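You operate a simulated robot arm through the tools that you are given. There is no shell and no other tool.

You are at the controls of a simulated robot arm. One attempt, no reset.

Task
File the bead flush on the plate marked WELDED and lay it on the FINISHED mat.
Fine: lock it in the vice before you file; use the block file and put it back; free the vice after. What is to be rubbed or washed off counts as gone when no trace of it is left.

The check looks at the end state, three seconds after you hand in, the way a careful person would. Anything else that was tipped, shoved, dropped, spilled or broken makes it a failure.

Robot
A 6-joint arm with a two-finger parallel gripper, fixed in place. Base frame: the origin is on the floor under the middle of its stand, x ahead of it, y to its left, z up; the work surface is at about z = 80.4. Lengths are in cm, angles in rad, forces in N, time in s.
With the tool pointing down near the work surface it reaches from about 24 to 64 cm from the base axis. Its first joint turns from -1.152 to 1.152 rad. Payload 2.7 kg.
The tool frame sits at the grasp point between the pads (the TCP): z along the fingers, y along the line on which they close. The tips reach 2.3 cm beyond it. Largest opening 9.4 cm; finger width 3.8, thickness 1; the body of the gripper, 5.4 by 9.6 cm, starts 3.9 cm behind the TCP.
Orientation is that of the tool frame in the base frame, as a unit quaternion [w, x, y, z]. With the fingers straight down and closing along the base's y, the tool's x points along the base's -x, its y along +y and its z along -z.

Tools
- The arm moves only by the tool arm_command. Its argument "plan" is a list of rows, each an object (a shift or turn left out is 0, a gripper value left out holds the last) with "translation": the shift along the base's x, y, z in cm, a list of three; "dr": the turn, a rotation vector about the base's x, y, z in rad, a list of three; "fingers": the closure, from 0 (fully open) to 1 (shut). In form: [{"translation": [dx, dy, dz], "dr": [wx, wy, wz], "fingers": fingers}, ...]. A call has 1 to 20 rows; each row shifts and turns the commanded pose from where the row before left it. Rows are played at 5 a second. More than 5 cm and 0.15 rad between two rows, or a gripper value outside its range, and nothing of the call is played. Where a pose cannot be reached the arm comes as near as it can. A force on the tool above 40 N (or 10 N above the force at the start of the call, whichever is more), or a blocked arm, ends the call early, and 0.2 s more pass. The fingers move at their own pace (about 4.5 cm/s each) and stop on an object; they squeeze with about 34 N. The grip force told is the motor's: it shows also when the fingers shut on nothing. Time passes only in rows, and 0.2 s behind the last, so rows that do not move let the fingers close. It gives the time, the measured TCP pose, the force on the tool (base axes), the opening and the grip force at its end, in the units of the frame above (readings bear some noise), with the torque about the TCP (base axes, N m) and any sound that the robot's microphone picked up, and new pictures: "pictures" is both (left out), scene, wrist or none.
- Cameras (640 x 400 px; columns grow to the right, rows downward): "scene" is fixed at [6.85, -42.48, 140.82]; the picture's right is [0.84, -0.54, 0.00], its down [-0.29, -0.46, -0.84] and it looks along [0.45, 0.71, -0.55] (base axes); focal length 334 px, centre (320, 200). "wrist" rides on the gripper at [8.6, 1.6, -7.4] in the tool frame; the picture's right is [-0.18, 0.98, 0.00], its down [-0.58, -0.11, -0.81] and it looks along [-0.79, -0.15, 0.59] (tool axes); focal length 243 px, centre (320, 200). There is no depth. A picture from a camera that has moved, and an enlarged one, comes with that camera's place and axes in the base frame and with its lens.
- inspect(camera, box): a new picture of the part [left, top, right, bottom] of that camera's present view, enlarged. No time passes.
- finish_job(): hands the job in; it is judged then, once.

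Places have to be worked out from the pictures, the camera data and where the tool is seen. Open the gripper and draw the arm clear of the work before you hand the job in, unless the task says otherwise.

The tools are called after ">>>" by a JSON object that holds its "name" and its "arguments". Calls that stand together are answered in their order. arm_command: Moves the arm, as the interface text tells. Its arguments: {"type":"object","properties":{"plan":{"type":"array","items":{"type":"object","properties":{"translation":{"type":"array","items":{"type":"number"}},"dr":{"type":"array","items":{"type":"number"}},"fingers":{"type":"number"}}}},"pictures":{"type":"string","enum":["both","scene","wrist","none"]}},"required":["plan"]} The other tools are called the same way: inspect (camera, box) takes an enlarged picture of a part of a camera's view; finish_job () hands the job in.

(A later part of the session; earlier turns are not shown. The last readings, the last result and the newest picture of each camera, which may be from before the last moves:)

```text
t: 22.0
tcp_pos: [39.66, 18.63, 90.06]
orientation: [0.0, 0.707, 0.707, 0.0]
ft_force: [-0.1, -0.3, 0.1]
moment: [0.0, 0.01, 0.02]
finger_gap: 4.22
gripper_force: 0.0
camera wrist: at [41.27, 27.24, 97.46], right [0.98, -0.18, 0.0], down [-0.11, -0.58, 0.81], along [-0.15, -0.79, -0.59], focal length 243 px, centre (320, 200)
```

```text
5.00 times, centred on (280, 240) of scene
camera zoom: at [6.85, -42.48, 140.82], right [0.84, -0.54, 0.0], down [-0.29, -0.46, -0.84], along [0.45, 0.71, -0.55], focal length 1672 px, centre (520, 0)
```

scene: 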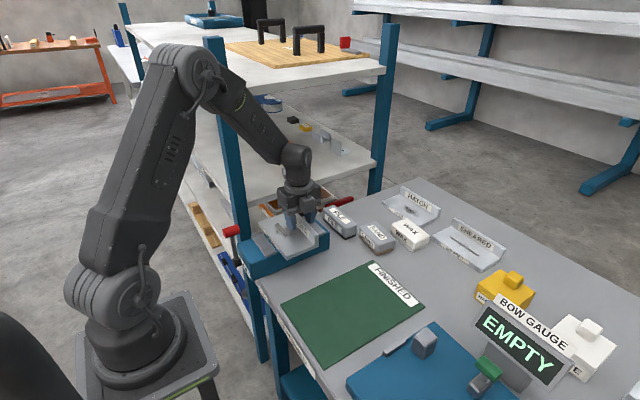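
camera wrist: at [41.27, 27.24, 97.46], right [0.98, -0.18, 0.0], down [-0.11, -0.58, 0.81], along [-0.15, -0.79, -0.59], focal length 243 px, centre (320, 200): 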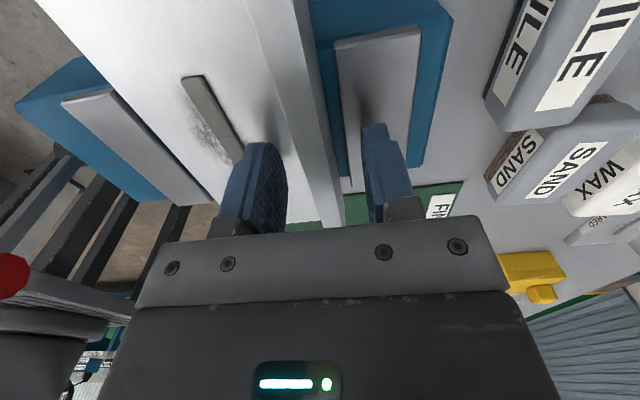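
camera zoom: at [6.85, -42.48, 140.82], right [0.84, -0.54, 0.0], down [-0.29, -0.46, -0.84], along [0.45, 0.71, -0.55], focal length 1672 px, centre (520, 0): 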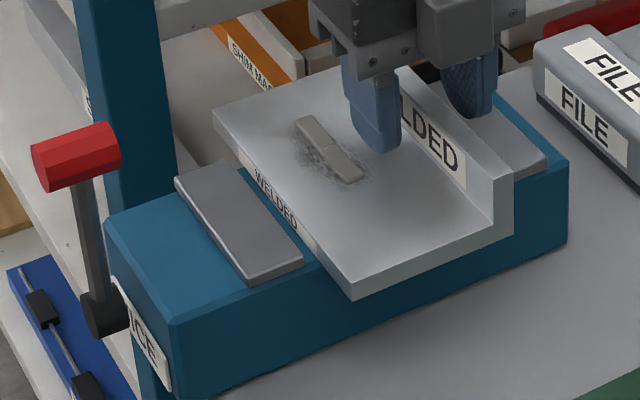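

The plate is released and stays put. I raise the tool straight up, then go over the lever knob, which triangulates to about (21.9, 18.4, 93.7) with pivot at z≈84.

>>> {"name": "arm_command", "arguments": {"plan": [{"translation": [0, 0, 1.0]}, {"translation": [0, 0, 2.5]}, {"translation": [0, 0, 3.5]}, {"translation": [0, 0, 3.5]}, {"translation": [0, 0, 2]}, {"translation": [-2.5, 0, 0], "fingers": 0.3}, {"translation": [-2.5, 0, 0]}, {"translation": [-2.5, 0, 0]}, {"translation": [-2.5, 0, 0]}, {"translation": [-2.5, 0, 0]}, {}]}}

>>> {"name": "inspect", "arguments": {"camera": "wrist", "box": [160, 0, 480, 200]}}

>>> {"name": "inspect", "arguments": {"camera": "scene", "box": [215, 190, 335, 280]}}

```text
t: 24.4
tcp_pos: [27.11, 18.69, 102.53]
orientation: [0.001, 0.707, 0.707, 0.0]
ft_force: [-0.3, -0.3, 0.2]
moment: [0.0, 0.01, -0.02]
finger_gap: 6.58
gripper_force: 0.1
camera wrist: at [28.73, 27.27, 109.89], right [0.98, -0.18, 0.0], down [-0.11, -0.58, 0.81], along [-0.15, -0.79, -0.59], focal length 243 px, centre (320, 200)
```

scene: 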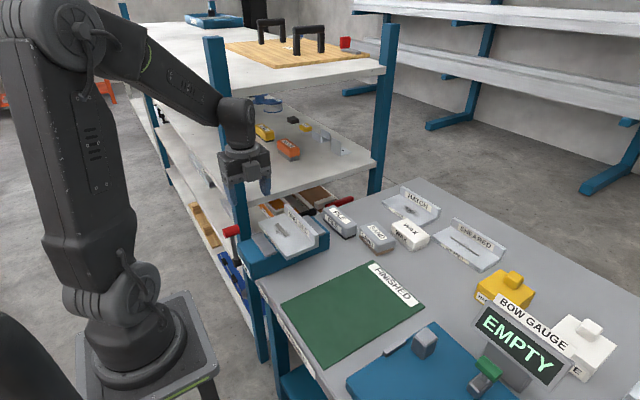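
wrist: 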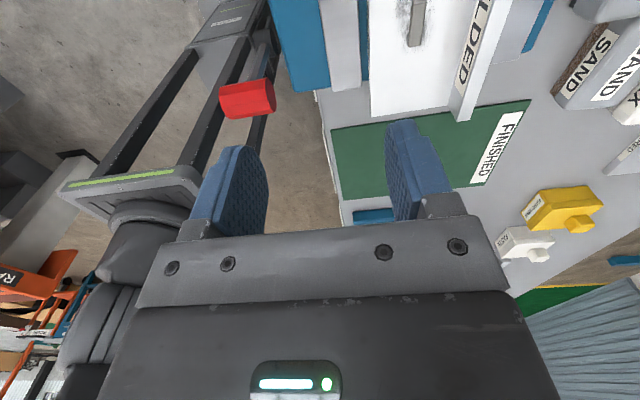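

```text
2.00 times, centred on (320, 100) of wrist
camera zoom: at [28.73, 27.27, 109.89], right [0.98, -0.18, 0.0], down [-0.11, -0.58, 0.81], along [-0.15, -0.79, -0.59], focal length 485 px, centre (320, 400)
```

zoom: 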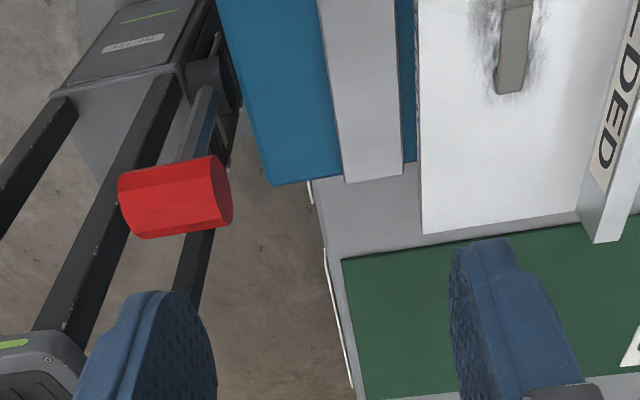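

```text
4.44 times, centred on (275, 235) of scene
camera zoom: at [6.85, -42.49, 140.82], right [0.84, -0.54, 0.0], down [-0.29, -0.46, -0.84], along [0.45, 0.71, -0.55], focal length 1486 px, centre (520, 44)
```

zoom: 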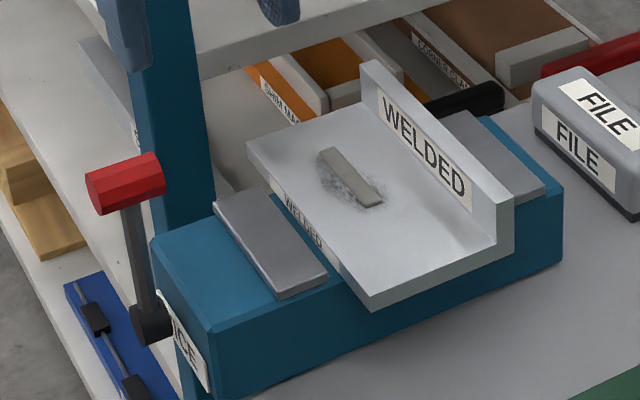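

The plate is nicely seated. Knob spans x≈20.0–23.3 centred (21.7,18.5,93.7). I move over it and descend so that the fingers take the knob by its two end faces.

>>> {"name": "arm_command", "arguments": {"plan": [{"translation": [-2.7, -0.1, 0]}, {"translation": [-2.75, -0.1, 0]}, {"translation": [0, 0, -2.5]}, {"translation": [0, 0, -2.5]}, {}]}}

>>> {"name": "inspect", "arguments": {"camera": "wrist", "box": [160, 0, 480, 200]}}

>>> {"name": "inspect", "arguments": {"camera": "scene", "box": [180, 170, 300, 270]}}

```text
t: 25.6
tcp_pos: [21.75, 18.34, 97.54]
orientation: [-0.001, 0.707, 0.708, 0.0]
ft_force: [-0.6, -0.9, 0.5]
moment: [0.01, 0.0, 0.01]
finger_gap: 6.57
gripper_force: 0.0
camera wrist: at [23.32, 26.95, 104.98], right [0.98, -0.18, 0.0], down [-0.11, -0.58, 0.81], along [-0.15, -0.79, -0.59], focal length 243 px, centre (320, 200)
```

scene: 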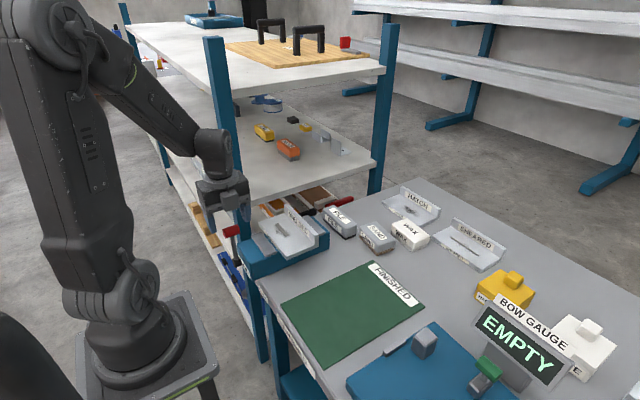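
wrist: 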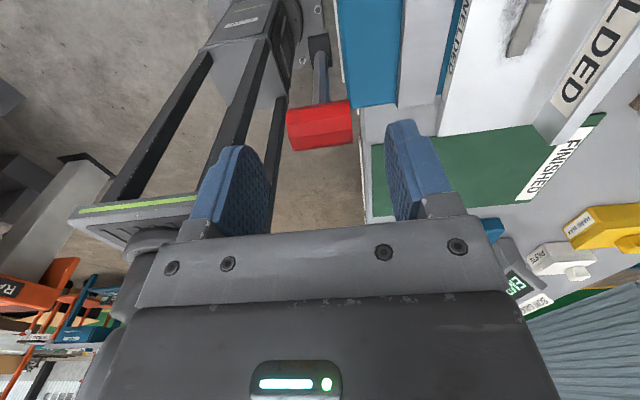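

```text
2.00 times, centred on (320, 100) of wrist
camera zoom: at [23.32, 26.95, 104.98], right [0.98, -0.18, 0.0], down [-0.11, -0.58, 0.81], along [-0.15, -0.79, -0.59], focal length 485 px, centre (320, 400)
```

zoom: 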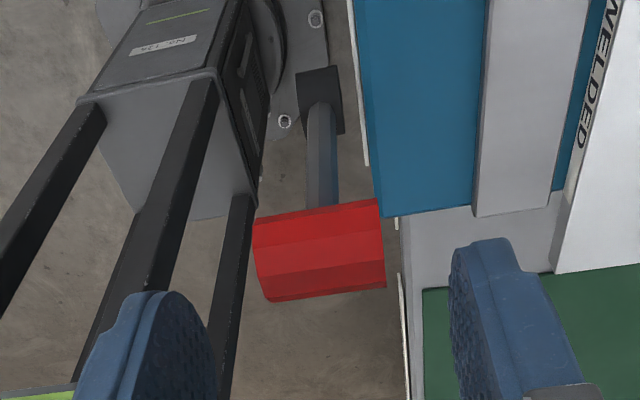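

```text
4.00 times, centred on (240, 220) of scene
camera zoom: at [6.85, -42.48, 140.82], right [0.84, -0.54, 0.0], down [-0.29, -0.46, -0.84], along [0.45, 0.71, -0.55], focal length 1338 px, centre (640, 120)
```

zoom: 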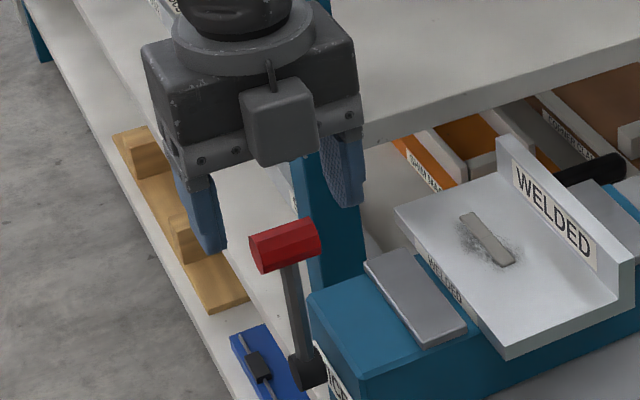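

Tool is aligned over the knob. I descend 3.7 cm and close on the knob's ends.

>>> {"name": "arm_command", "arguments": {"plan": [{"translation": [0, 0.15, -1.5]}, {"translation": [0, 0, -1.5]}, {"translation": [0, 0, -0.7]}, {"fingers": 0.5}, {"fingers": 0.7}, {"fingers": 0.8}, {"fingers": 0.8}]}}

```text
t: 27.2
tcp_pos: [21.91, 18.62, 94.04]
orientation: [0.001, 0.707, 0.707, 0.003]
ft_force: [26.1, -3.8, -10.6]
moment: [-0.11, -0.36, -0.15]
finger_gap: 3.38
gripper_force: 44.8
camera wrist: at [23.39, 27.24, 101.36], right [0.98, -0.18, 0.0], down [-0.11, -0.58, 0.81], along [-0.15, -0.79, -0.59], focal length 243 px, centre (320, 200)
```

scene: 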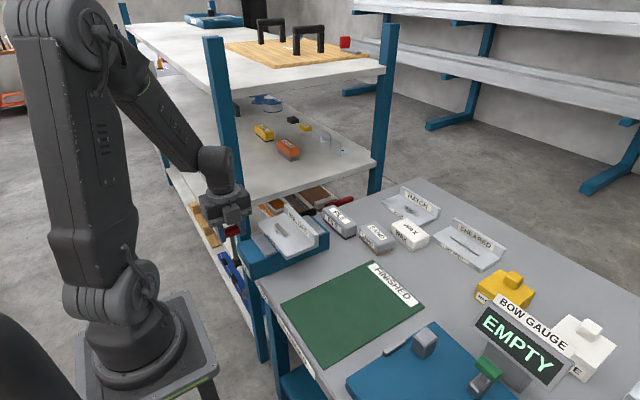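
wrist: 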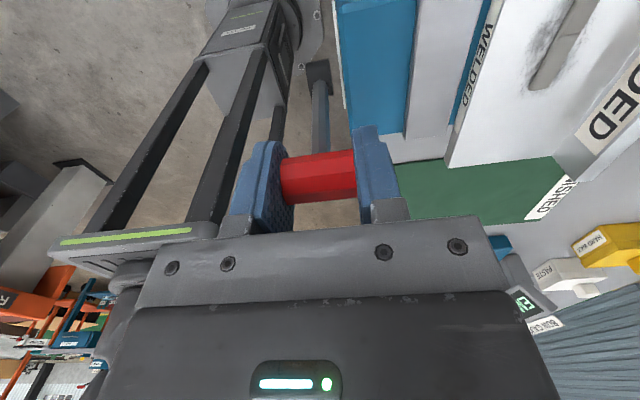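

The knob is gripped (3.38 cm). I relieve the sideways force (+0.15 in x) and probe the lever's free direction with a small move toward -y.

>>> {"name": "arm_command", "arguments": {"plan": [{"translation": [0.15, 0, 0]}, {"translation": [0, -0.3, 0]}, {"translation": [0, -0.3, 0]}, {}], "pictures": "wrist"}}

```text
t: 28.2
tcp_pos: [21.91, 17.94, 93.92]
orientation: [0.0, 0.707, 0.707, -0.001]
ft_force: [-8.6, 14.7, 6.0]
moment: [1.37, 0.02, -0.15]
finger_gap: 3.39
gripper_force: 44.6
camera wrist: at [23.42, 26.58, 101.3], right [0.98, -0.18, 0.0], down [-0.11, -0.58, 0.81], along [-0.15, -0.79, -0.59], focal length 243 px, centre (320, 200)
```

wrist: 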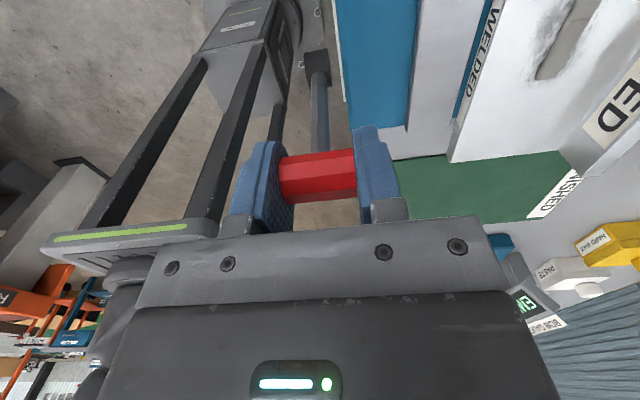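

The lever yields toward -y (most of the 15 N seems to be the grip resisting rotation of the knob). I move it back and probe a bit toward +y to find out whether upright is a stop.

>>> {"name": "arm_command", "arguments": {"plan": [{"translation": [0, 0.3, 0]}, {"translation": [0, 0.3, 0]}, {}, {"translation": [0, 0.3, 0]}, {}], "pictures": "wrist"}}

```text
t: 29.4
tcp_pos: [21.75, 18.67, 93.72]
orientation: [0.0, 0.707, 0.707, -0.003]
ft_force: [14.8, -25.4, -1.8]
moment: [-1.15, -0.18, -0.13]
finger_gap: 3.4
gripper_force: 45.1
camera wrist: at [23.44, 27.32, 101.17], right [0.98, -0.18, 0.0], down [-0.11, -0.58, 0.81], along [-0.15, -0.79, -0.59], focal length 243 px, centre (320, 200)
```

wrist: 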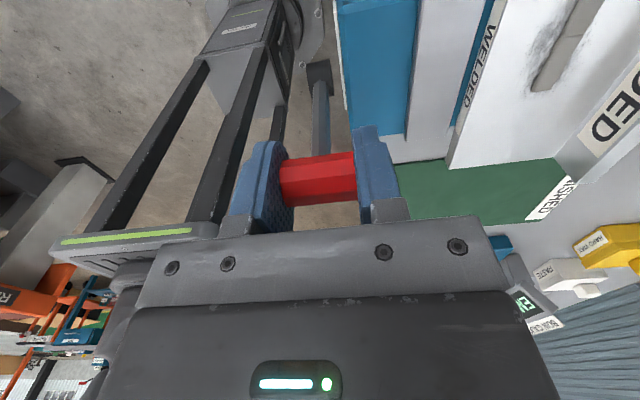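

Upright is a hard stop toward +y (25 N at no motion), so the lever locks by swinging toward -y. I follow its arc (radius ≈9.7 about z≈84) in small steps up to 0.5 rad, letting the knob turn in the grip.

>>> {"name": "arm_command", "arguments": {"plan": [{"translation": [0, -0.2, 0]}, {"translation": [0, -0.97, -0.05]}, {"translation": [0, -0.96, -0.145]}, {"translation": [0, -0.94, -0.24]}, {"translation": [0, -0.91, -0.333]}, {"translation": [0, -0.873, -0.422]}, {}], "pictures": "both"}}

>>> {"name": "inspect", "arguments": {"camera": "scene", "box": [180, 190, 340, 290]}}

```text
t: 31.0
tcp_pos: [21.76, 13.87, 92.66]
orientation: [0.0, 0.707, 0.707, 0.0]
ft_force: [-9.7, 10.3, 1.2]
moment: [0.91, 0.12, -0.06]
finger_gap: 3.4
gripper_force: 44.5
camera wrist: at [23.42, 22.5, 100.06], right [0.98, -0.18, 0.0], down [-0.11, -0.58, 0.81], along [-0.15, -0.79, -0.59], focal length 243 px, centre (320, 200)
```

scene: 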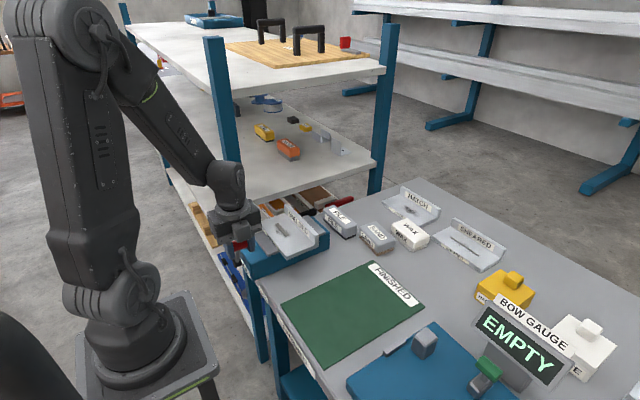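
wrist: 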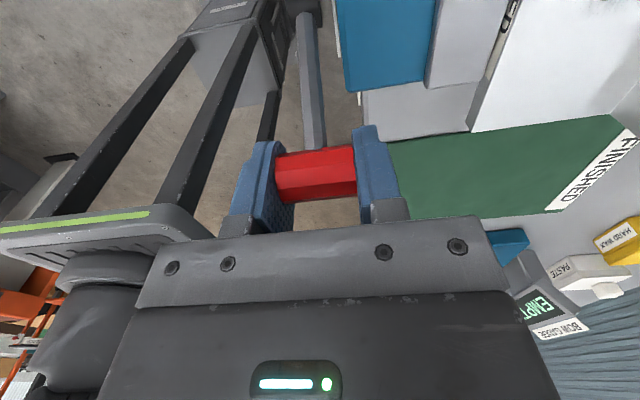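

```text
4.00 times, centred on (260, 240) of scene
camera zoom: at [6.82, -42.46, 140.82], right [0.84, -0.54, 0.0], down [-0.29, -0.46, -0.84], along [0.45, 0.71, -0.55], focal length 1338 px, centre (560, 40)
```

zoom: 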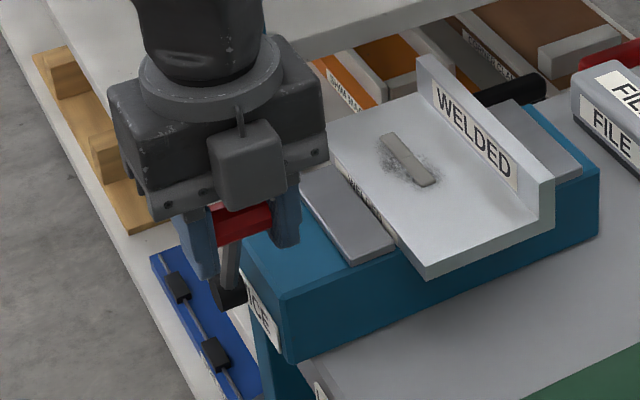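

Force stays low (~10 N) and the left jaw has visibly moved toward the plate, confirming the between-jaws placement. I continue along the arc to about 1.0 rad.

>>> {"name": "arm_command", "arguments": {"plan": [{"translation": [0, -0.8265, -0.507]}, {"translation": [0, -0.772, -0.587]}, {"translation": [0, -0.709, -0.661]}, {}], "pictures": "scene"}}

>>> {"name": "inspect", "arguments": {"camera": "scene", "box": [180, 190, 340, 290]}}

```text
t: 32.0
tcp_pos: [21.86, 11.38, 90.79]
orientation: [0.001, 0.707, 0.707, -0.001]
ft_force: [-0.8, -8.7, 9.0]
moment: [0.05, -0.44, -0.1]
finger_gap: 3.38
gripper_force: 45.0
```

scene: 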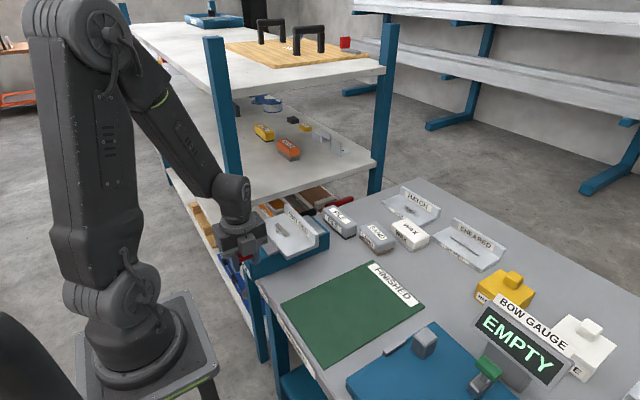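

```text
4.00 times, centred on (260, 240) of scene
camera zoom: at [6.84, -42.51, 140.81], right [0.84, -0.54, 0.0], down [-0.29, -0.46, -0.84], along [0.45, 0.71, -0.55], focal length 1338 px, centre (560, 40)
```

zoom: 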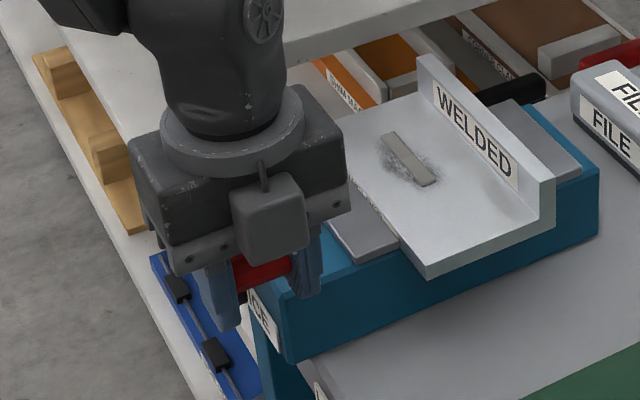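

The jaw is approaching the plate edge; forces remain low. Continuing along the arc to about 1.1 rad.

>>> {"name": "arm_command", "arguments": {"plan": [{"translation": [0, -0.64, -0.728]}, {"translation": [0, -0.564, -0.789]}, {"translation": [0, -0.483, -0.841]}, {}], "pictures": "scene"}}

>>> {"name": "inspect", "arguments": {"camera": "scene", "box": [180, 190, 340, 290]}}

```text
t: 33.0
tcp_pos: [21.74, 9.87, 88.57]
orientation: [-0.002, 0.707, 0.708, -0.003]
ft_force: [-20.9, 0.9, 13.5]
moment: [1.17, -0.54, 0.09]
finger_gap: 3.38
gripper_force: 45.0
```

scene: 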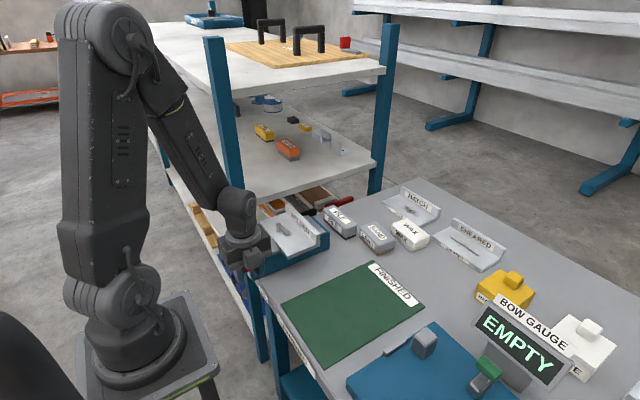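

```text
4.00 times, centred on (260, 240) of scene
camera zoom: at [6.79, -42.49, 140.82], right [0.84, -0.54, 0.0], down [-0.29, -0.46, -0.84], along [0.45, 0.71, -0.55], focal length 1338 px, centre (560, 40)
```

zoom: 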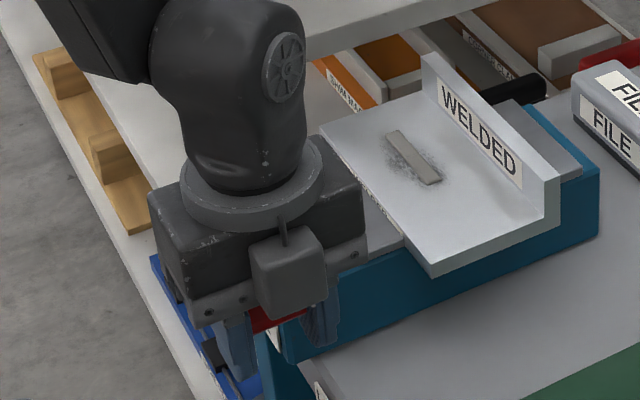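

The jaw now pushes the plate toward the fixed jaw. I continue the arc in two small steps, watching the force.

>>> {"name": "arm_command", "arguments": {"plan": [{"translation": [-0.05, -0.396, -0.885]}, {"translation": [-0.05, -0.306, -0.92]}, {}], "pictures": "scene"}}

>>> {"name": "inspect", "arguments": {"camera": "scene", "box": [180, 190, 340, 290]}}

```text
t: 33.8
tcp_pos: [21.86, 9.19, 86.68]
orientation: [-0.002, 0.707, 0.707, -0.007]
ft_force: [-31.1, -2.6, 4.1]
moment: [0.27, -0.65, 0.13]
finger_gap: 3.39
gripper_force: 45.2
out of reach, approached as far as the arm can: row 1
```

scene: 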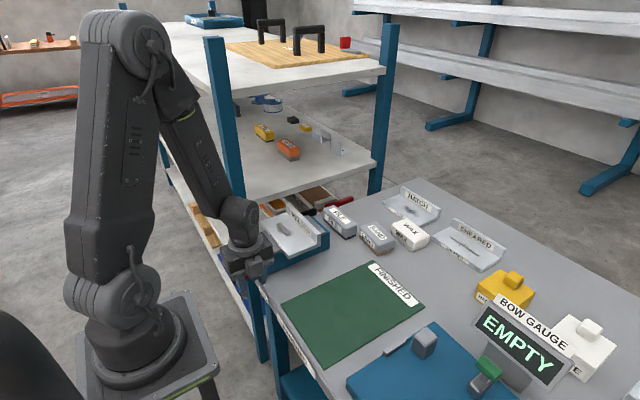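

```text
4.00 times, centred on (260, 240) of scene
camera zoom: at [6.77, -42.49, 140.82], right [0.84, -0.54, 0.0], down [-0.29, -0.46, -0.84], along [0.45, 0.71, -0.55], focal length 1338 px, centre (560, 40)
```

zoom: 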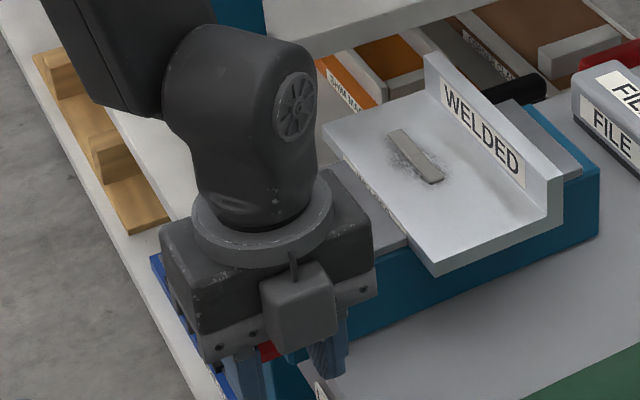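

The arm has reached its inner reach limit at θ≈1.3 rad with the lever nearly down. I release the knob, rise, and look at where the lever and jaws are.

>>> {"name": "arm_command", "arguments": {"plan": [{"fingers": 0.55}, {"fingers": 0.45}, {"fingers": 0.4}, {"translation": [0, 0, 2.0]}, {"translation": [0, 0, 3.0]}, {"translation": [0, 0, 3.0]}, {"translation": [0.5, 2, 3.0]}, {}]}}

>>> {"name": "inspect", "arguments": {"camera": "wrist", "box": [160, 0, 480, 200]}}

>>> {"name": "inspect", "arguments": {"camera": "scene", "box": [190, 190, 350, 290]}}

```text
t: 35.6
tcp_pos: [22.68, 11.55, 97.78]
orientation: [0.0, 0.707, 0.707, 0.0]
ft_force: [0.1, -0.3, -0.1]
moment: [-0.03, 0.0, -0.01]
finger_gap: 5.63
gripper_force: 0.0
camera wrist: at [24.23, 20.07, 105.19], right [0.98, -0.18, 0.0], down [-0.11, -0.58, 0.81], along [-0.15, -0.79, -0.59], focal length 243 px, centre (320, 200)
```

scene: 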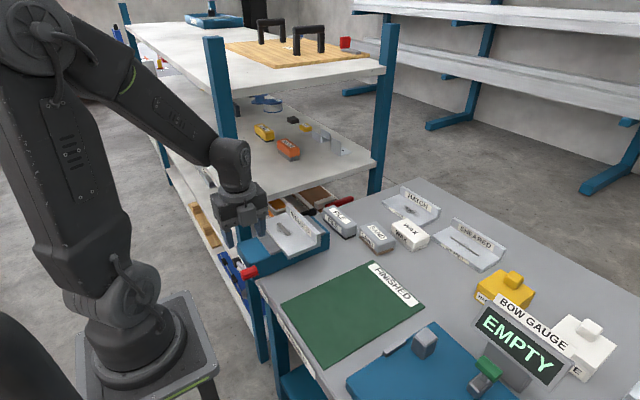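
wrist: 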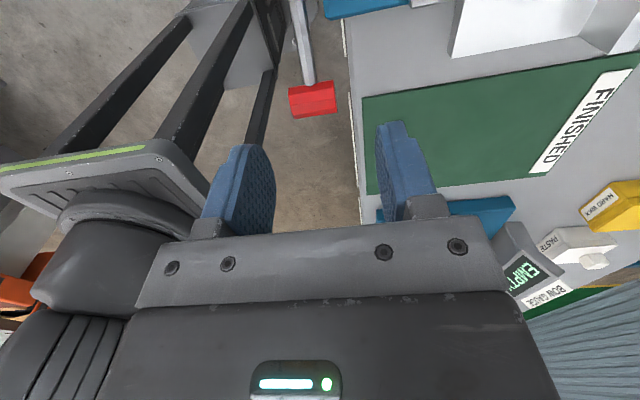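

```text
2.00 times, centred on (320, 100) of wrist
camera zoom: at [24.23, 20.07, 105.19], right [0.98, -0.18, 0.0], down [-0.11, -0.58, 0.81], along [-0.15, -0.79, -0.59], focal length 485 px, centre (320, 400)
```

zoom: 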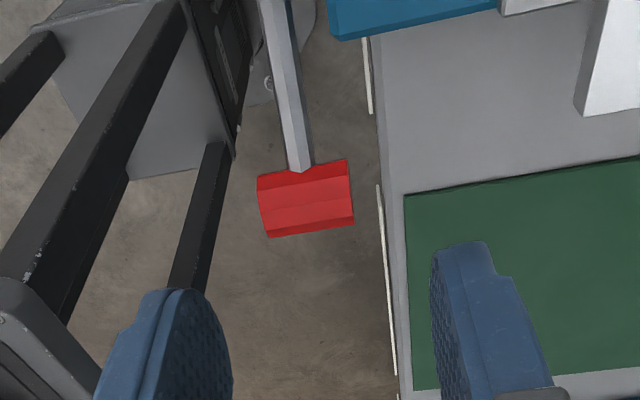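

```text
4.00 times, centred on (270, 240) of scene
camera zoom: at [6.85, -42.49, 140.82], right [0.84, -0.54, 0.0], down [-0.29, -0.46, -0.84], along [0.45, 0.71, -0.55], focal length 1338 px, centre (520, 40)
```

zoom: 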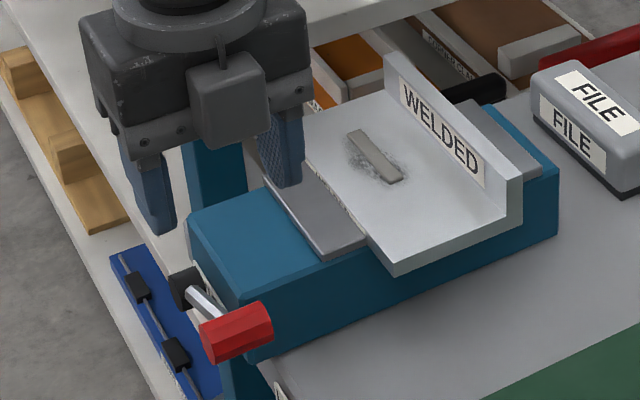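

The lever stays where I left it; the knob triangulates to ≈(21.8,9.8,88.0), i.e. ~1.15 rad from upright, so it may not yet be fully thrown. I'll push it down from above with closed fingers and feel for the end stop.

>>> {"name": "arm_command", "arguments": {"plan": [{"translation": [-0.4, -0.6, 0], "fingers": 1.0}, {"translation": [-0.4, -0.6, 0], "fingers": 1.0}, {"fingers": 1.0}, {"translation": [0, 0, -2.0]}, {"translation": [0, 0, -2.0]}, {"translation": [0, 0, -1.0]}, {"translation": [0, 0, -0.6]}, {"translation": [0, 0, -0.5]}, {}]}}

>>> {"name": "inspect", "arguments": {"camera": "scene", "box": [190, 190, 350, 290]}}

```text
t: 37.6
tcp_pos: [21.88, 10.25, 91.66]
orientation: [-0.001, 0.707, 0.707, 0.001]
ft_force: [0.5, -1.1, -0.6]
moment: [0.02, -0.01, -0.02]
finger_gap: 0.03
gripper_force: 34.3
camera wrist: at [23.45, 18.91, 99.11], right [0.98, -0.18, 0.0], down [-0.11, -0.58, 0.81], along [-0.15, -0.79, -0.59], focal length 243 px, centre (320, 200)
```

scene: 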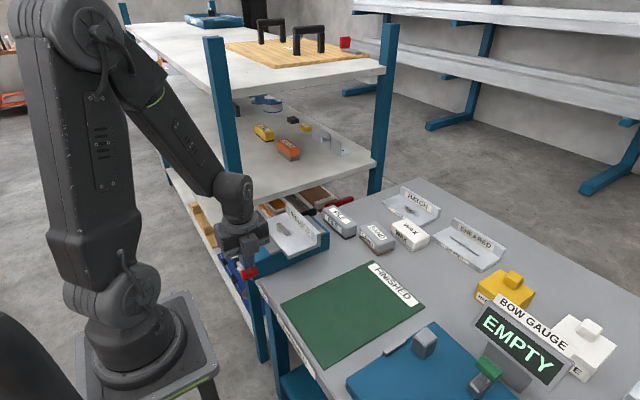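
wrist: 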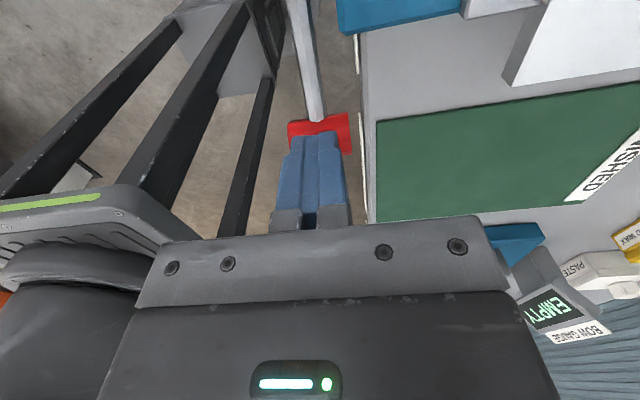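

```text
4.00 times, centred on (270, 240) of scene
camera zoom: at [6.85, -42.48, 140.82], right [0.84, -0.54, 0.0], down [-0.29, -0.46, -0.84], along [0.45, 0.71, -0.55], focal length 1338 px, centre (520, 40)
```

zoom: 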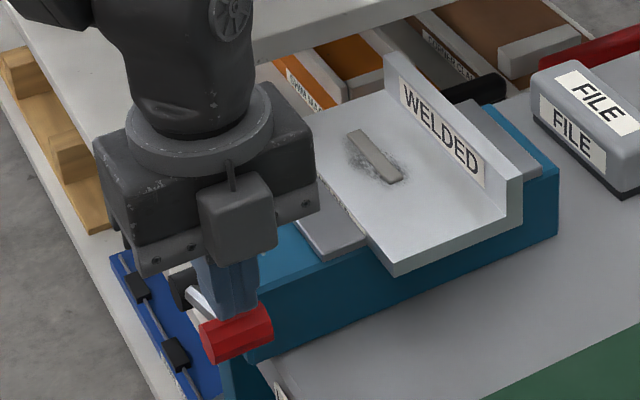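

Fingertips are just at the top of the knob with no contact yet. I press down in small steps.

>>> {"name": "arm_command", "arguments": {"plan": [{"translation": [0, 0, -0.4]}, {"translation": [0, 0, -0.4]}, {"translation": [0, 0, -0.4]}, {}], "pictures": "scene"}}

>>> {"name": "inspect", "arguments": {"camera": "scene", "box": [190, 190, 350, 290]}}

```text
t: 38.6
tcp_pos: [21.83, 10.34, 90.37]
orientation: [0.0, 0.707, 0.707, -0.001]
ft_force: [0.5, -0.4, -0.9]
moment: [0.0, 0.02, 0.0]
finger_gap: 0.01
gripper_force: 33.7
```

scene: 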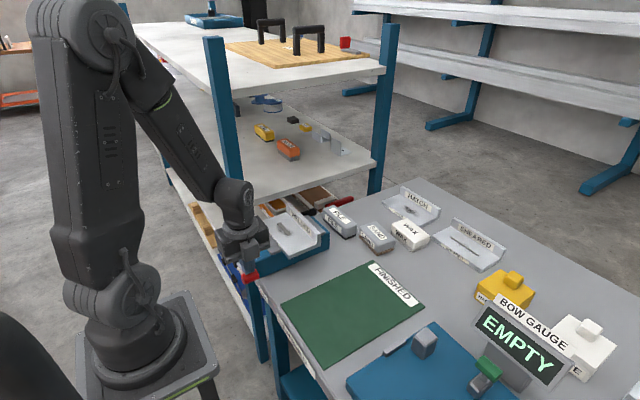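

```text
4.00 times, centred on (270, 240) of scene
camera zoom: at [6.85, -42.48, 140.82], right [0.84, -0.54, 0.0], down [-0.29, -0.46, -0.84], along [0.45, 0.71, -0.55], focal length 1338 px, centre (520, 40)
```

zoom: 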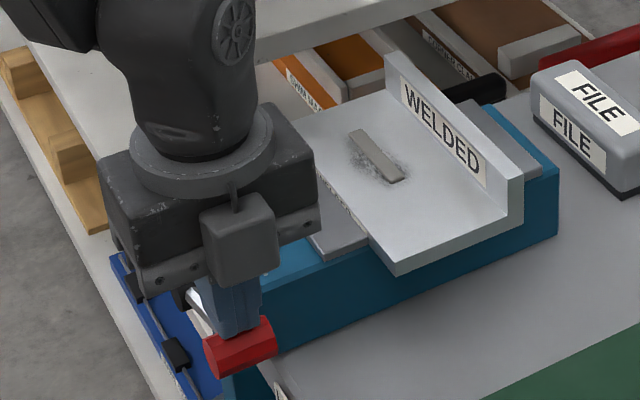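

The lever is following with hardly any resistance. I keep pressing down in small steps until I feel the stop.

>>> {"name": "arm_command", "arguments": {"plan": [{"translation": [0, -0.1, -0.5]}, {"translation": [0, -0.1, -0.5]}, {"translation": [0, 0, -0.4]}, {"translation": [0, 0, -0.4]}, {}], "pictures": "scene"}}

>>> {"name": "inspect", "arguments": {"camera": "scene", "box": [190, 190, 350, 290]}}

```text
t: 39.8
tcp_pos: [21.96, 10.21, 88.52]
orientation: [0.0, 0.707, 0.707, -0.001]
ft_force: [1.3, 0.1, 0.5]
moment: [0.01, -0.01, 0.0]
finger_gap: 0.0
gripper_force: 34.1
```

scene: 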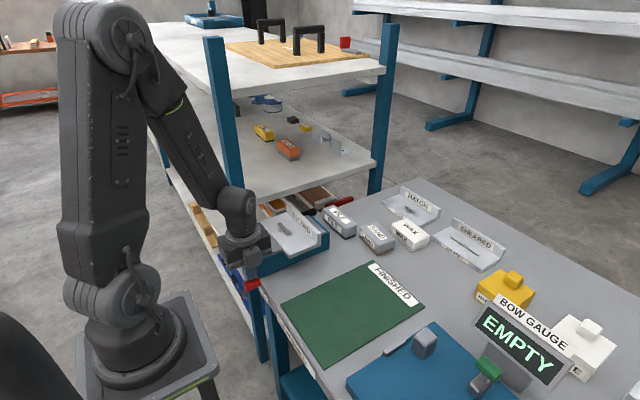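

```text
4.00 times, centred on (270, 240) of scene
camera zoom: at [6.85, -42.48, 140.82], right [0.84, -0.54, 0.0], down [-0.29, -0.46, -0.84], along [0.45, 0.71, -0.55], focal length 1338 px, centre (520, 40)
```

zoom: 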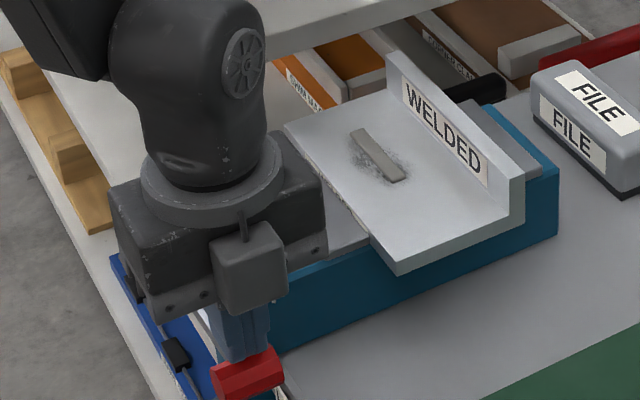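

Still free; knob is near z≈85. Continuing down in small steps.

>>> {"name": "arm_command", "arguments": {"plan": [{"translation": [0, 0, -0.3]}, {"translation": [0, 0, -0.3]}, {"translation": [0, 0, -0.3]}, {"translation": [0, 0, -0.3]}, {}], "pictures": "scene"}}

>>> {"name": "inspect", "arguments": {"camera": "scene", "box": [190, 210, 350, 310]}}

```text
t: 41.0
tcp_pos: [21.99, 10.26, 87.42]
orientation: [-0.001, 0.706, 0.708, -0.001]
ft_force: [0.4, 0.0, 1.9]
moment: [-0.04, 0.0, 0.0]
finger_gap: 0.0
gripper_force: 34.2
```

scene: 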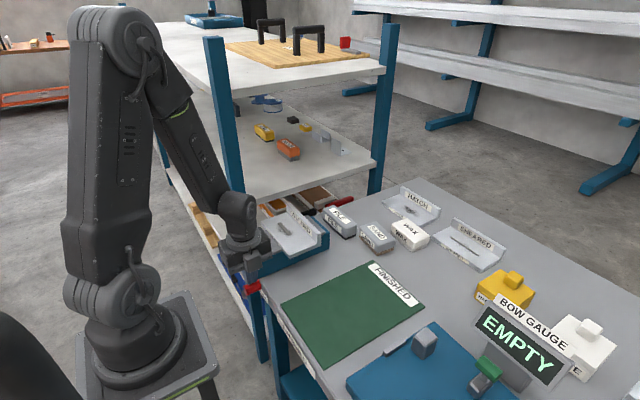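

```text
4.00 times, centred on (270, 260) of scene
camera zoom: at [6.85, -42.49, 140.82], right [0.84, -0.54, 0.0], down [-0.29, -0.46, -0.84], along [0.45, 0.71, -0.55], focal length 1338 px, centre (520, -40)
```

zoom: 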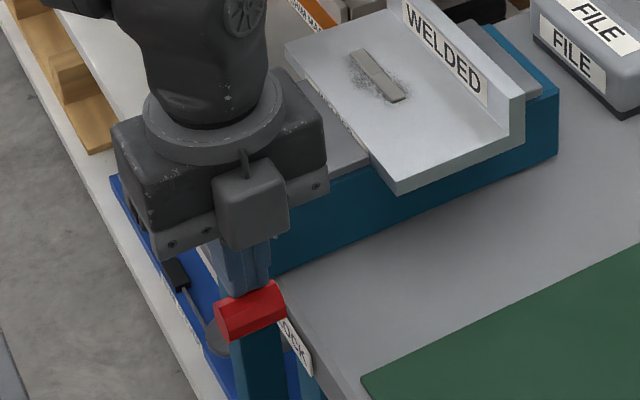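

There's a small label on the table's edge near the knob; I zoom in on it and on the knob.

>>> {"name": "inspect", "arguments": {"camera": "scene", "box": [235, 265, 285, 315]}}

>>> {"name": "inspect", "arguments": {"camera": "wrist", "box": [200, 0, 480, 200]}}

```text
8.00 times, centred on (260, 290) of scene
camera zoom: at [6.85, -42.49, 140.82], right [0.84, -0.54, 0.0], down [-0.29, -0.46, -0.84], along [0.45, 0.71, -0.55], focal length 2676 px, centre (800, -520)
```

zoom: 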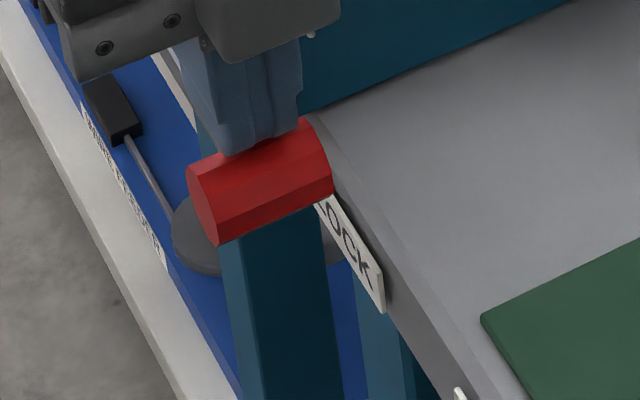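

```text
2.00 times, centred on (340, 100) of wrist
camera zoom: at [23.58, 18.76, 94.9], right [0.98, -0.18, 0.0], down [-0.11, -0.58, 0.81], along [-0.15, -0.79, -0.59], focal length 485 px, centre (280, 400)
```

zoom: 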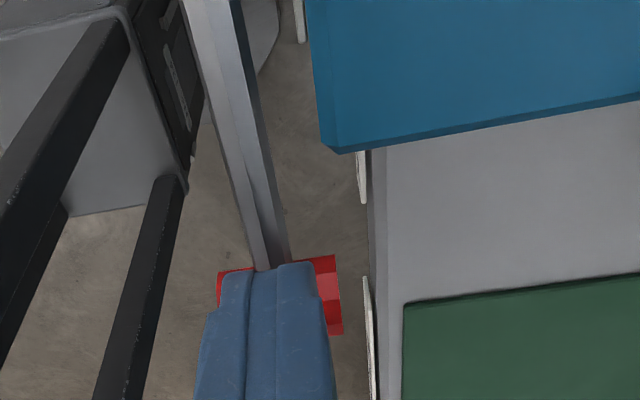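

A "LOCK" label sits on the table edge right under the lever's lowered position, confirming this direction. I press a touch further to feel the stop.

>>> {"name": "arm_command", "arguments": {"plan": [{"translation": [0, 0, -0.2]}, {"translation": [0, 0, -0.2]}, {}], "pictures": "none"}}

```text
t: 41.5
tcp_pos: [21.87, 10.0, 87.42]
orientation: [-0.001, 0.707, 0.707, 0.0]
ft_force: [-5.6, -1.9, 25.1]
moment: [-0.36, 0.08, -0.07]
finger_gap: 0.01
gripper_force: 34.4
stopped in row 2: the force on the tool passed its limit at 47 N (the readings are from after the stop); the commanded pose is now the measured one
```

That's the hard end stop: the lever is fully thrown. I rise and look at the clamped plate from above.

>>> {"name": "arm_command", "arguments": {"plan": [{"translation": [0, 0, 1.0]}, {"translation": [0, 0, 2.5]}, {"translation": [0, 0, 3.5]}, {"translation": [1, 1, 4.0], "fingers": 0.4}, {"translation": [3, 2, 2.0]}, {"translation": [4, 2, 0]}, {"translation": [4, 2, 0]}, {}]}}

>>> {"name": "inspect", "arguments": {"camera": "wrist", "box": [160, 0, 480, 200]}}

>>> {"name": "inspect", "arguments": {"camera": "scene", "box": [215, 200, 345, 295]}}

```text
t: 43.3
tcp_pos: [34.28, 17.36, 100.24]
orientation: [0.0, 0.707, 0.707, -0.001]
ft_force: [-0.1, 1.0, -0.1]
moment: [0.01, 0.0, -0.03]
finger_gap: 5.63
gripper_force: 0.0
camera wrist: at [35.95, 25.85, 107.69], right [0.98, -0.18, 0.0], down [-0.11, -0.58, 0.81], along [-0.15, -0.79, -0.59], focal length 243 px, centre (320, 200)
```

scene: 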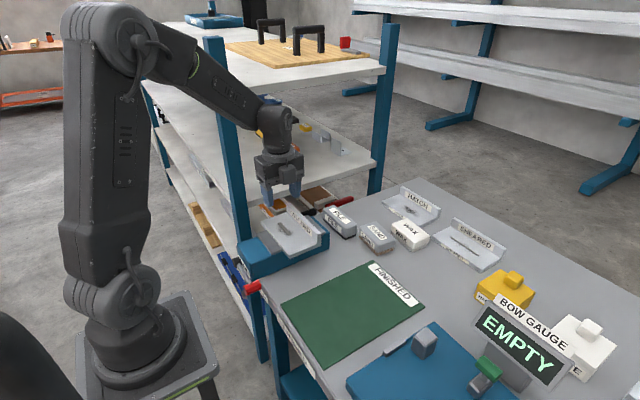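
wrist: 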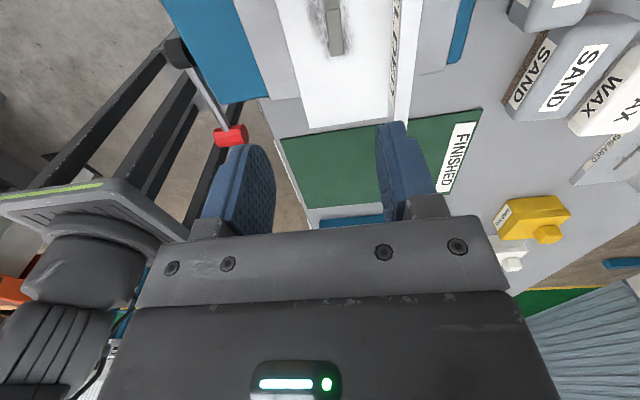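

```text
2.00 times, centred on (320, 100) of wrist
camera zoom: at [35.95, 25.85, 107.69], right [0.98, -0.18, 0.0], down [-0.11, -0.58, 0.81], along [-0.15, -0.79, -0.59], focal length 485 px, centre (320, 400)
```

zoom: 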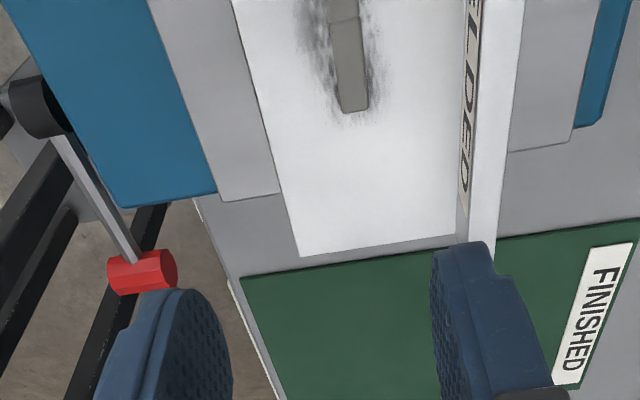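

```text
4.21 times, centred on (280, 248) of scene
camera zoom: at [6.85, -42.48, 140.82], right [0.84, -0.54, 0.0], down [-0.29, -0.46, -0.84], along [0.45, 0.71, -0.55], focal length 1408 px, centre (488, 0)
```

zoom: 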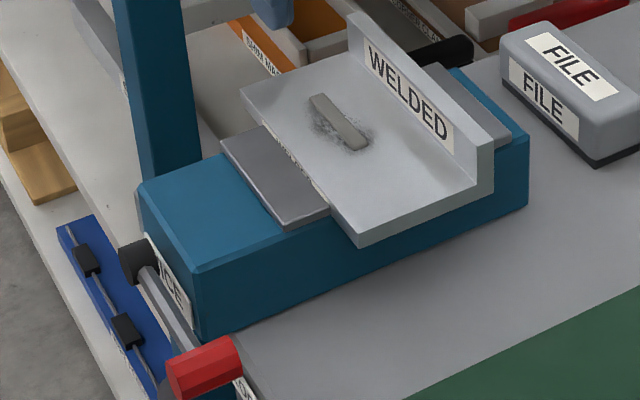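

The plate is clamped between both jaws and lies flat. Now I go over the FILE block to measure it (camera behind it at +y).

>>> {"name": "arm_command", "arguments": {"plan": [{"translation": [3.2, 1.0, 0]}, {"translation": [3.2, 1.0, 0]}, {"translation": [3.2, 1.0, 0]}, {"translation": [3.2, 1.0, 0]}, {"translation": [3.2, 1.0, 0]}, {"translation": [2.8, 0.9, 0]}, {}]}}

>>> {"name": "inspect", "arguments": {"camera": "wrist", "box": [160, 0, 480, 200]}}

```text
t: 44.9
tcp_pos: [52.73, 23.06, 100.37]
orientation: [0.0, 0.706, 0.708, -0.001]
ft_force: [-0.9, 0.8, 0.1]
moment: [-0.02, 0.03, -0.01]
finger_gap: 5.63
gripper_force: 0.2
camera wrist: at [54.37, 31.61, 107.84], right [0.98, -0.18, 0.0], down [-0.11, -0.58, 0.81], along [-0.15, -0.79, -0.59], focal length 243 px, centre (320, 200)
```

scene: 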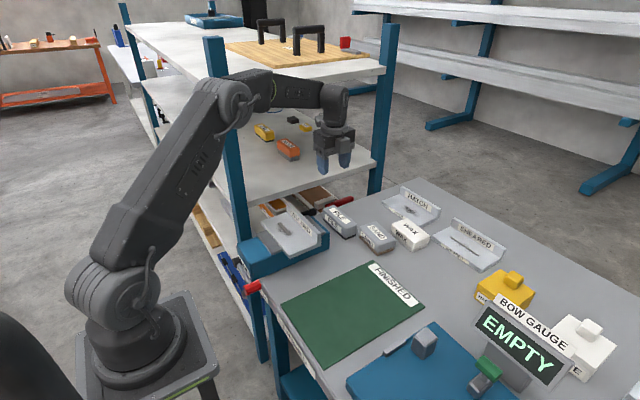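
wrist: 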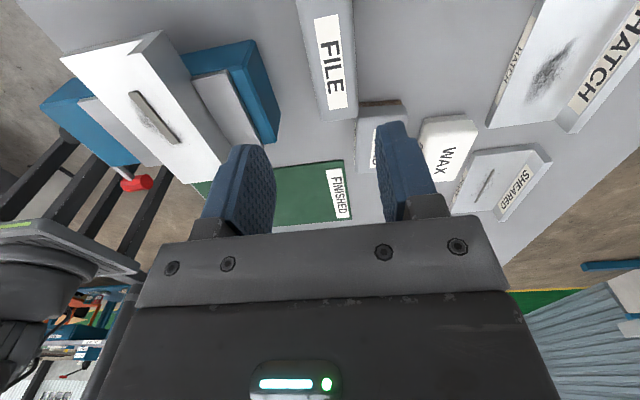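

```text
2.00 times, centred on (320, 100) of wrist
camera zoom: at [54.37, 31.61, 107.84], right [0.98, -0.18, 0.0], down [-0.11, -0.58, 0.81], along [-0.15, -0.79, -0.59], focal length 485 px, centre (320, 400)
```

zoom: 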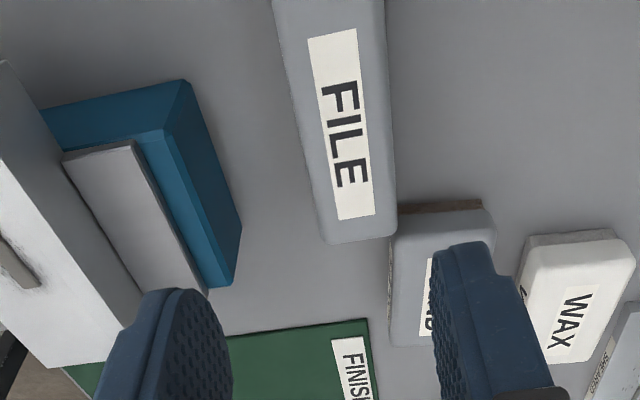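

FILE block's top spans x≈51.4–55.6, y≈14.4–26, squared to the axes; centre ≈(53.5,20.2). I descend over it with fingers at 7 cm to z≈88 for a check.

>>> {"name": "arm_command", "arguments": {"plan": [{"translation": [0.7, -2.8, 0], "fingers": 0.25}, {"translation": [0, 0, -4]}, {"translation": [0, 0, -4]}, {"translation": [0, 0, -3.5]}, {}]}}

>>> {"name": "inspect", "arguments": {"camera": "wrist", "box": [160, 0, 480, 200]}}

>>> {"name": "inspect", "arguments": {"camera": "scene", "box": [300, 170, 420, 260]}}

```text
t: 46.1
tcp_pos: [53.13, 20.07, 88.71]
orientation: [-0.001, 0.707, 0.707, 0.0]
ft_force: [-0.5, 0.0, 1.1]
moment: [0.01, 0.05, 0.02]
finger_gap: 7.04
gripper_force: 0.1
camera wrist: at [54.8, 28.62, 96.16], right [0.98, -0.18, 0.0], down [-0.11, -0.58, 0.81], along [-0.15, -0.79, -0.59], focal length 243 px, centre (320, 200)
```

scene: 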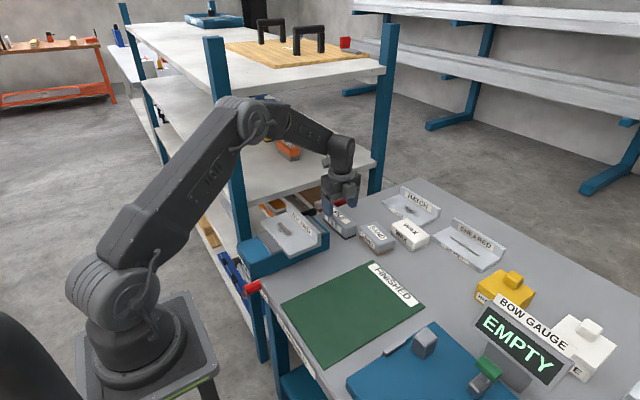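
wrist: 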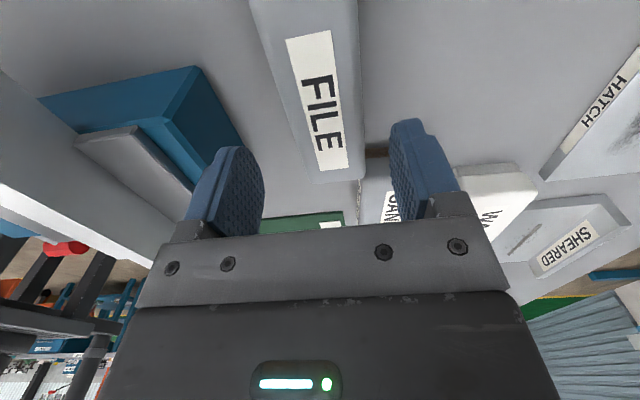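

```text
2.00 times, centred on (320, 100) of wrist
camera zoom: at [54.8, 28.62, 96.16], right [0.98, -0.18, 0.0], down [-0.11, -0.58, 0.81], along [-0.15, -0.79, -0.59], focal length 485 px, centre (320, 400)
```

zoom: 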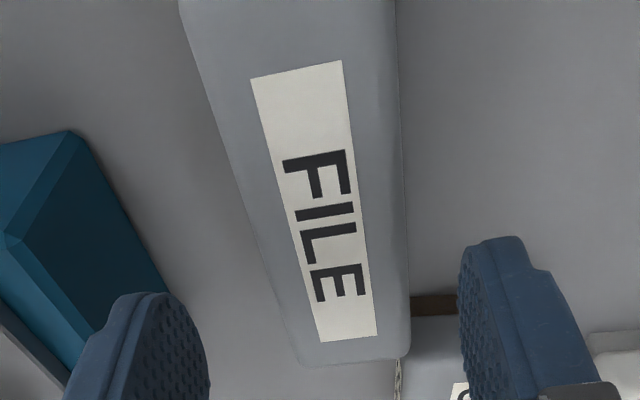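

```text
4.44 times, centred on (360, 215) of scene
camera zoom: at [6.85, -42.48, 140.82], right [0.84, -0.54, 0.0], down [-0.29, -0.46, -0.84], along [0.45, 0.71, -0.55], focal length 1486 px, centre (142, 133)
```

zoom: 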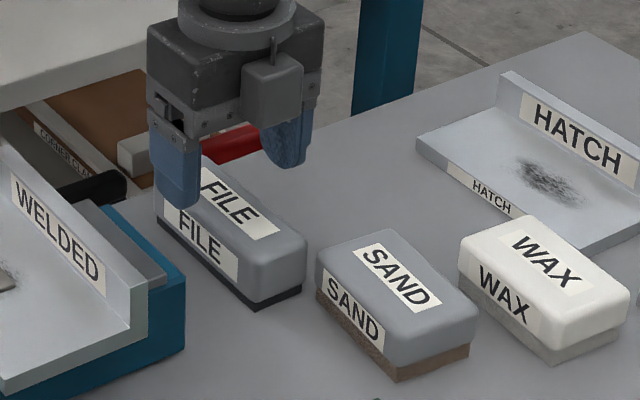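

Block centre computes to (53.5,20.05); tool is at (53.2,20.02). I shift +0.3 in x, descend to z≈83.9 and close on the block.

>>> {"name": "arm_command", "arguments": {"plan": [{"translation": [0.3, 0, -1.5]}, {"translation": [0, 0, -1.5]}, {"translation": [0, 0, -1.2]}, {"translation": [0, 0, -0.6]}, {"fingers": 0.4}, {"fingers": 0.6}, {"fingers": 0.75}, {"fingers": 0.75}]}}

```text
t: 47.9
tcp_pos: [53.65, 20.11, 84.01]
orientation: [-0.002, 0.707, 0.707, 0.0]
ft_force: [-0.3, 0.1, 0.0]
moment: [-0.02, 0.01, -0.01]
finger_gap: 4.39
gripper_force: 33.8
camera wrist: at [55.27, 28.75, 91.43], right [0.98, -0.18, 0.0], down [-0.11, -0.58, 0.81], along [-0.15, -0.79, -0.59], focal length 243 px, centre (320, 200)
```

scene: 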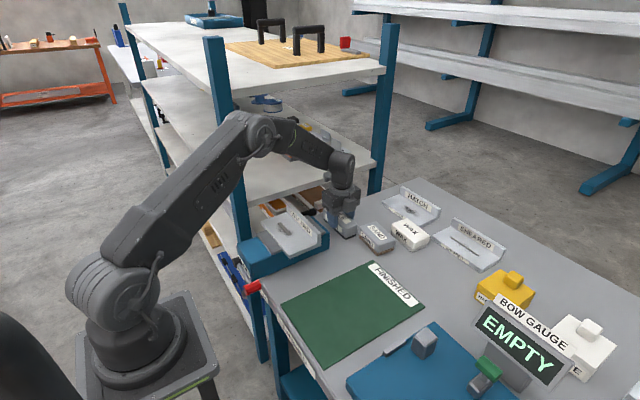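
wrist: 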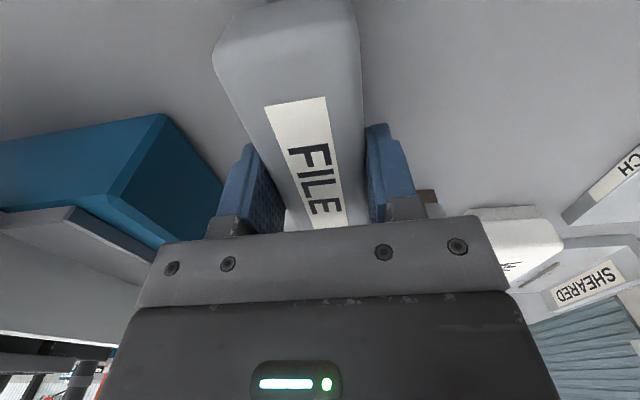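

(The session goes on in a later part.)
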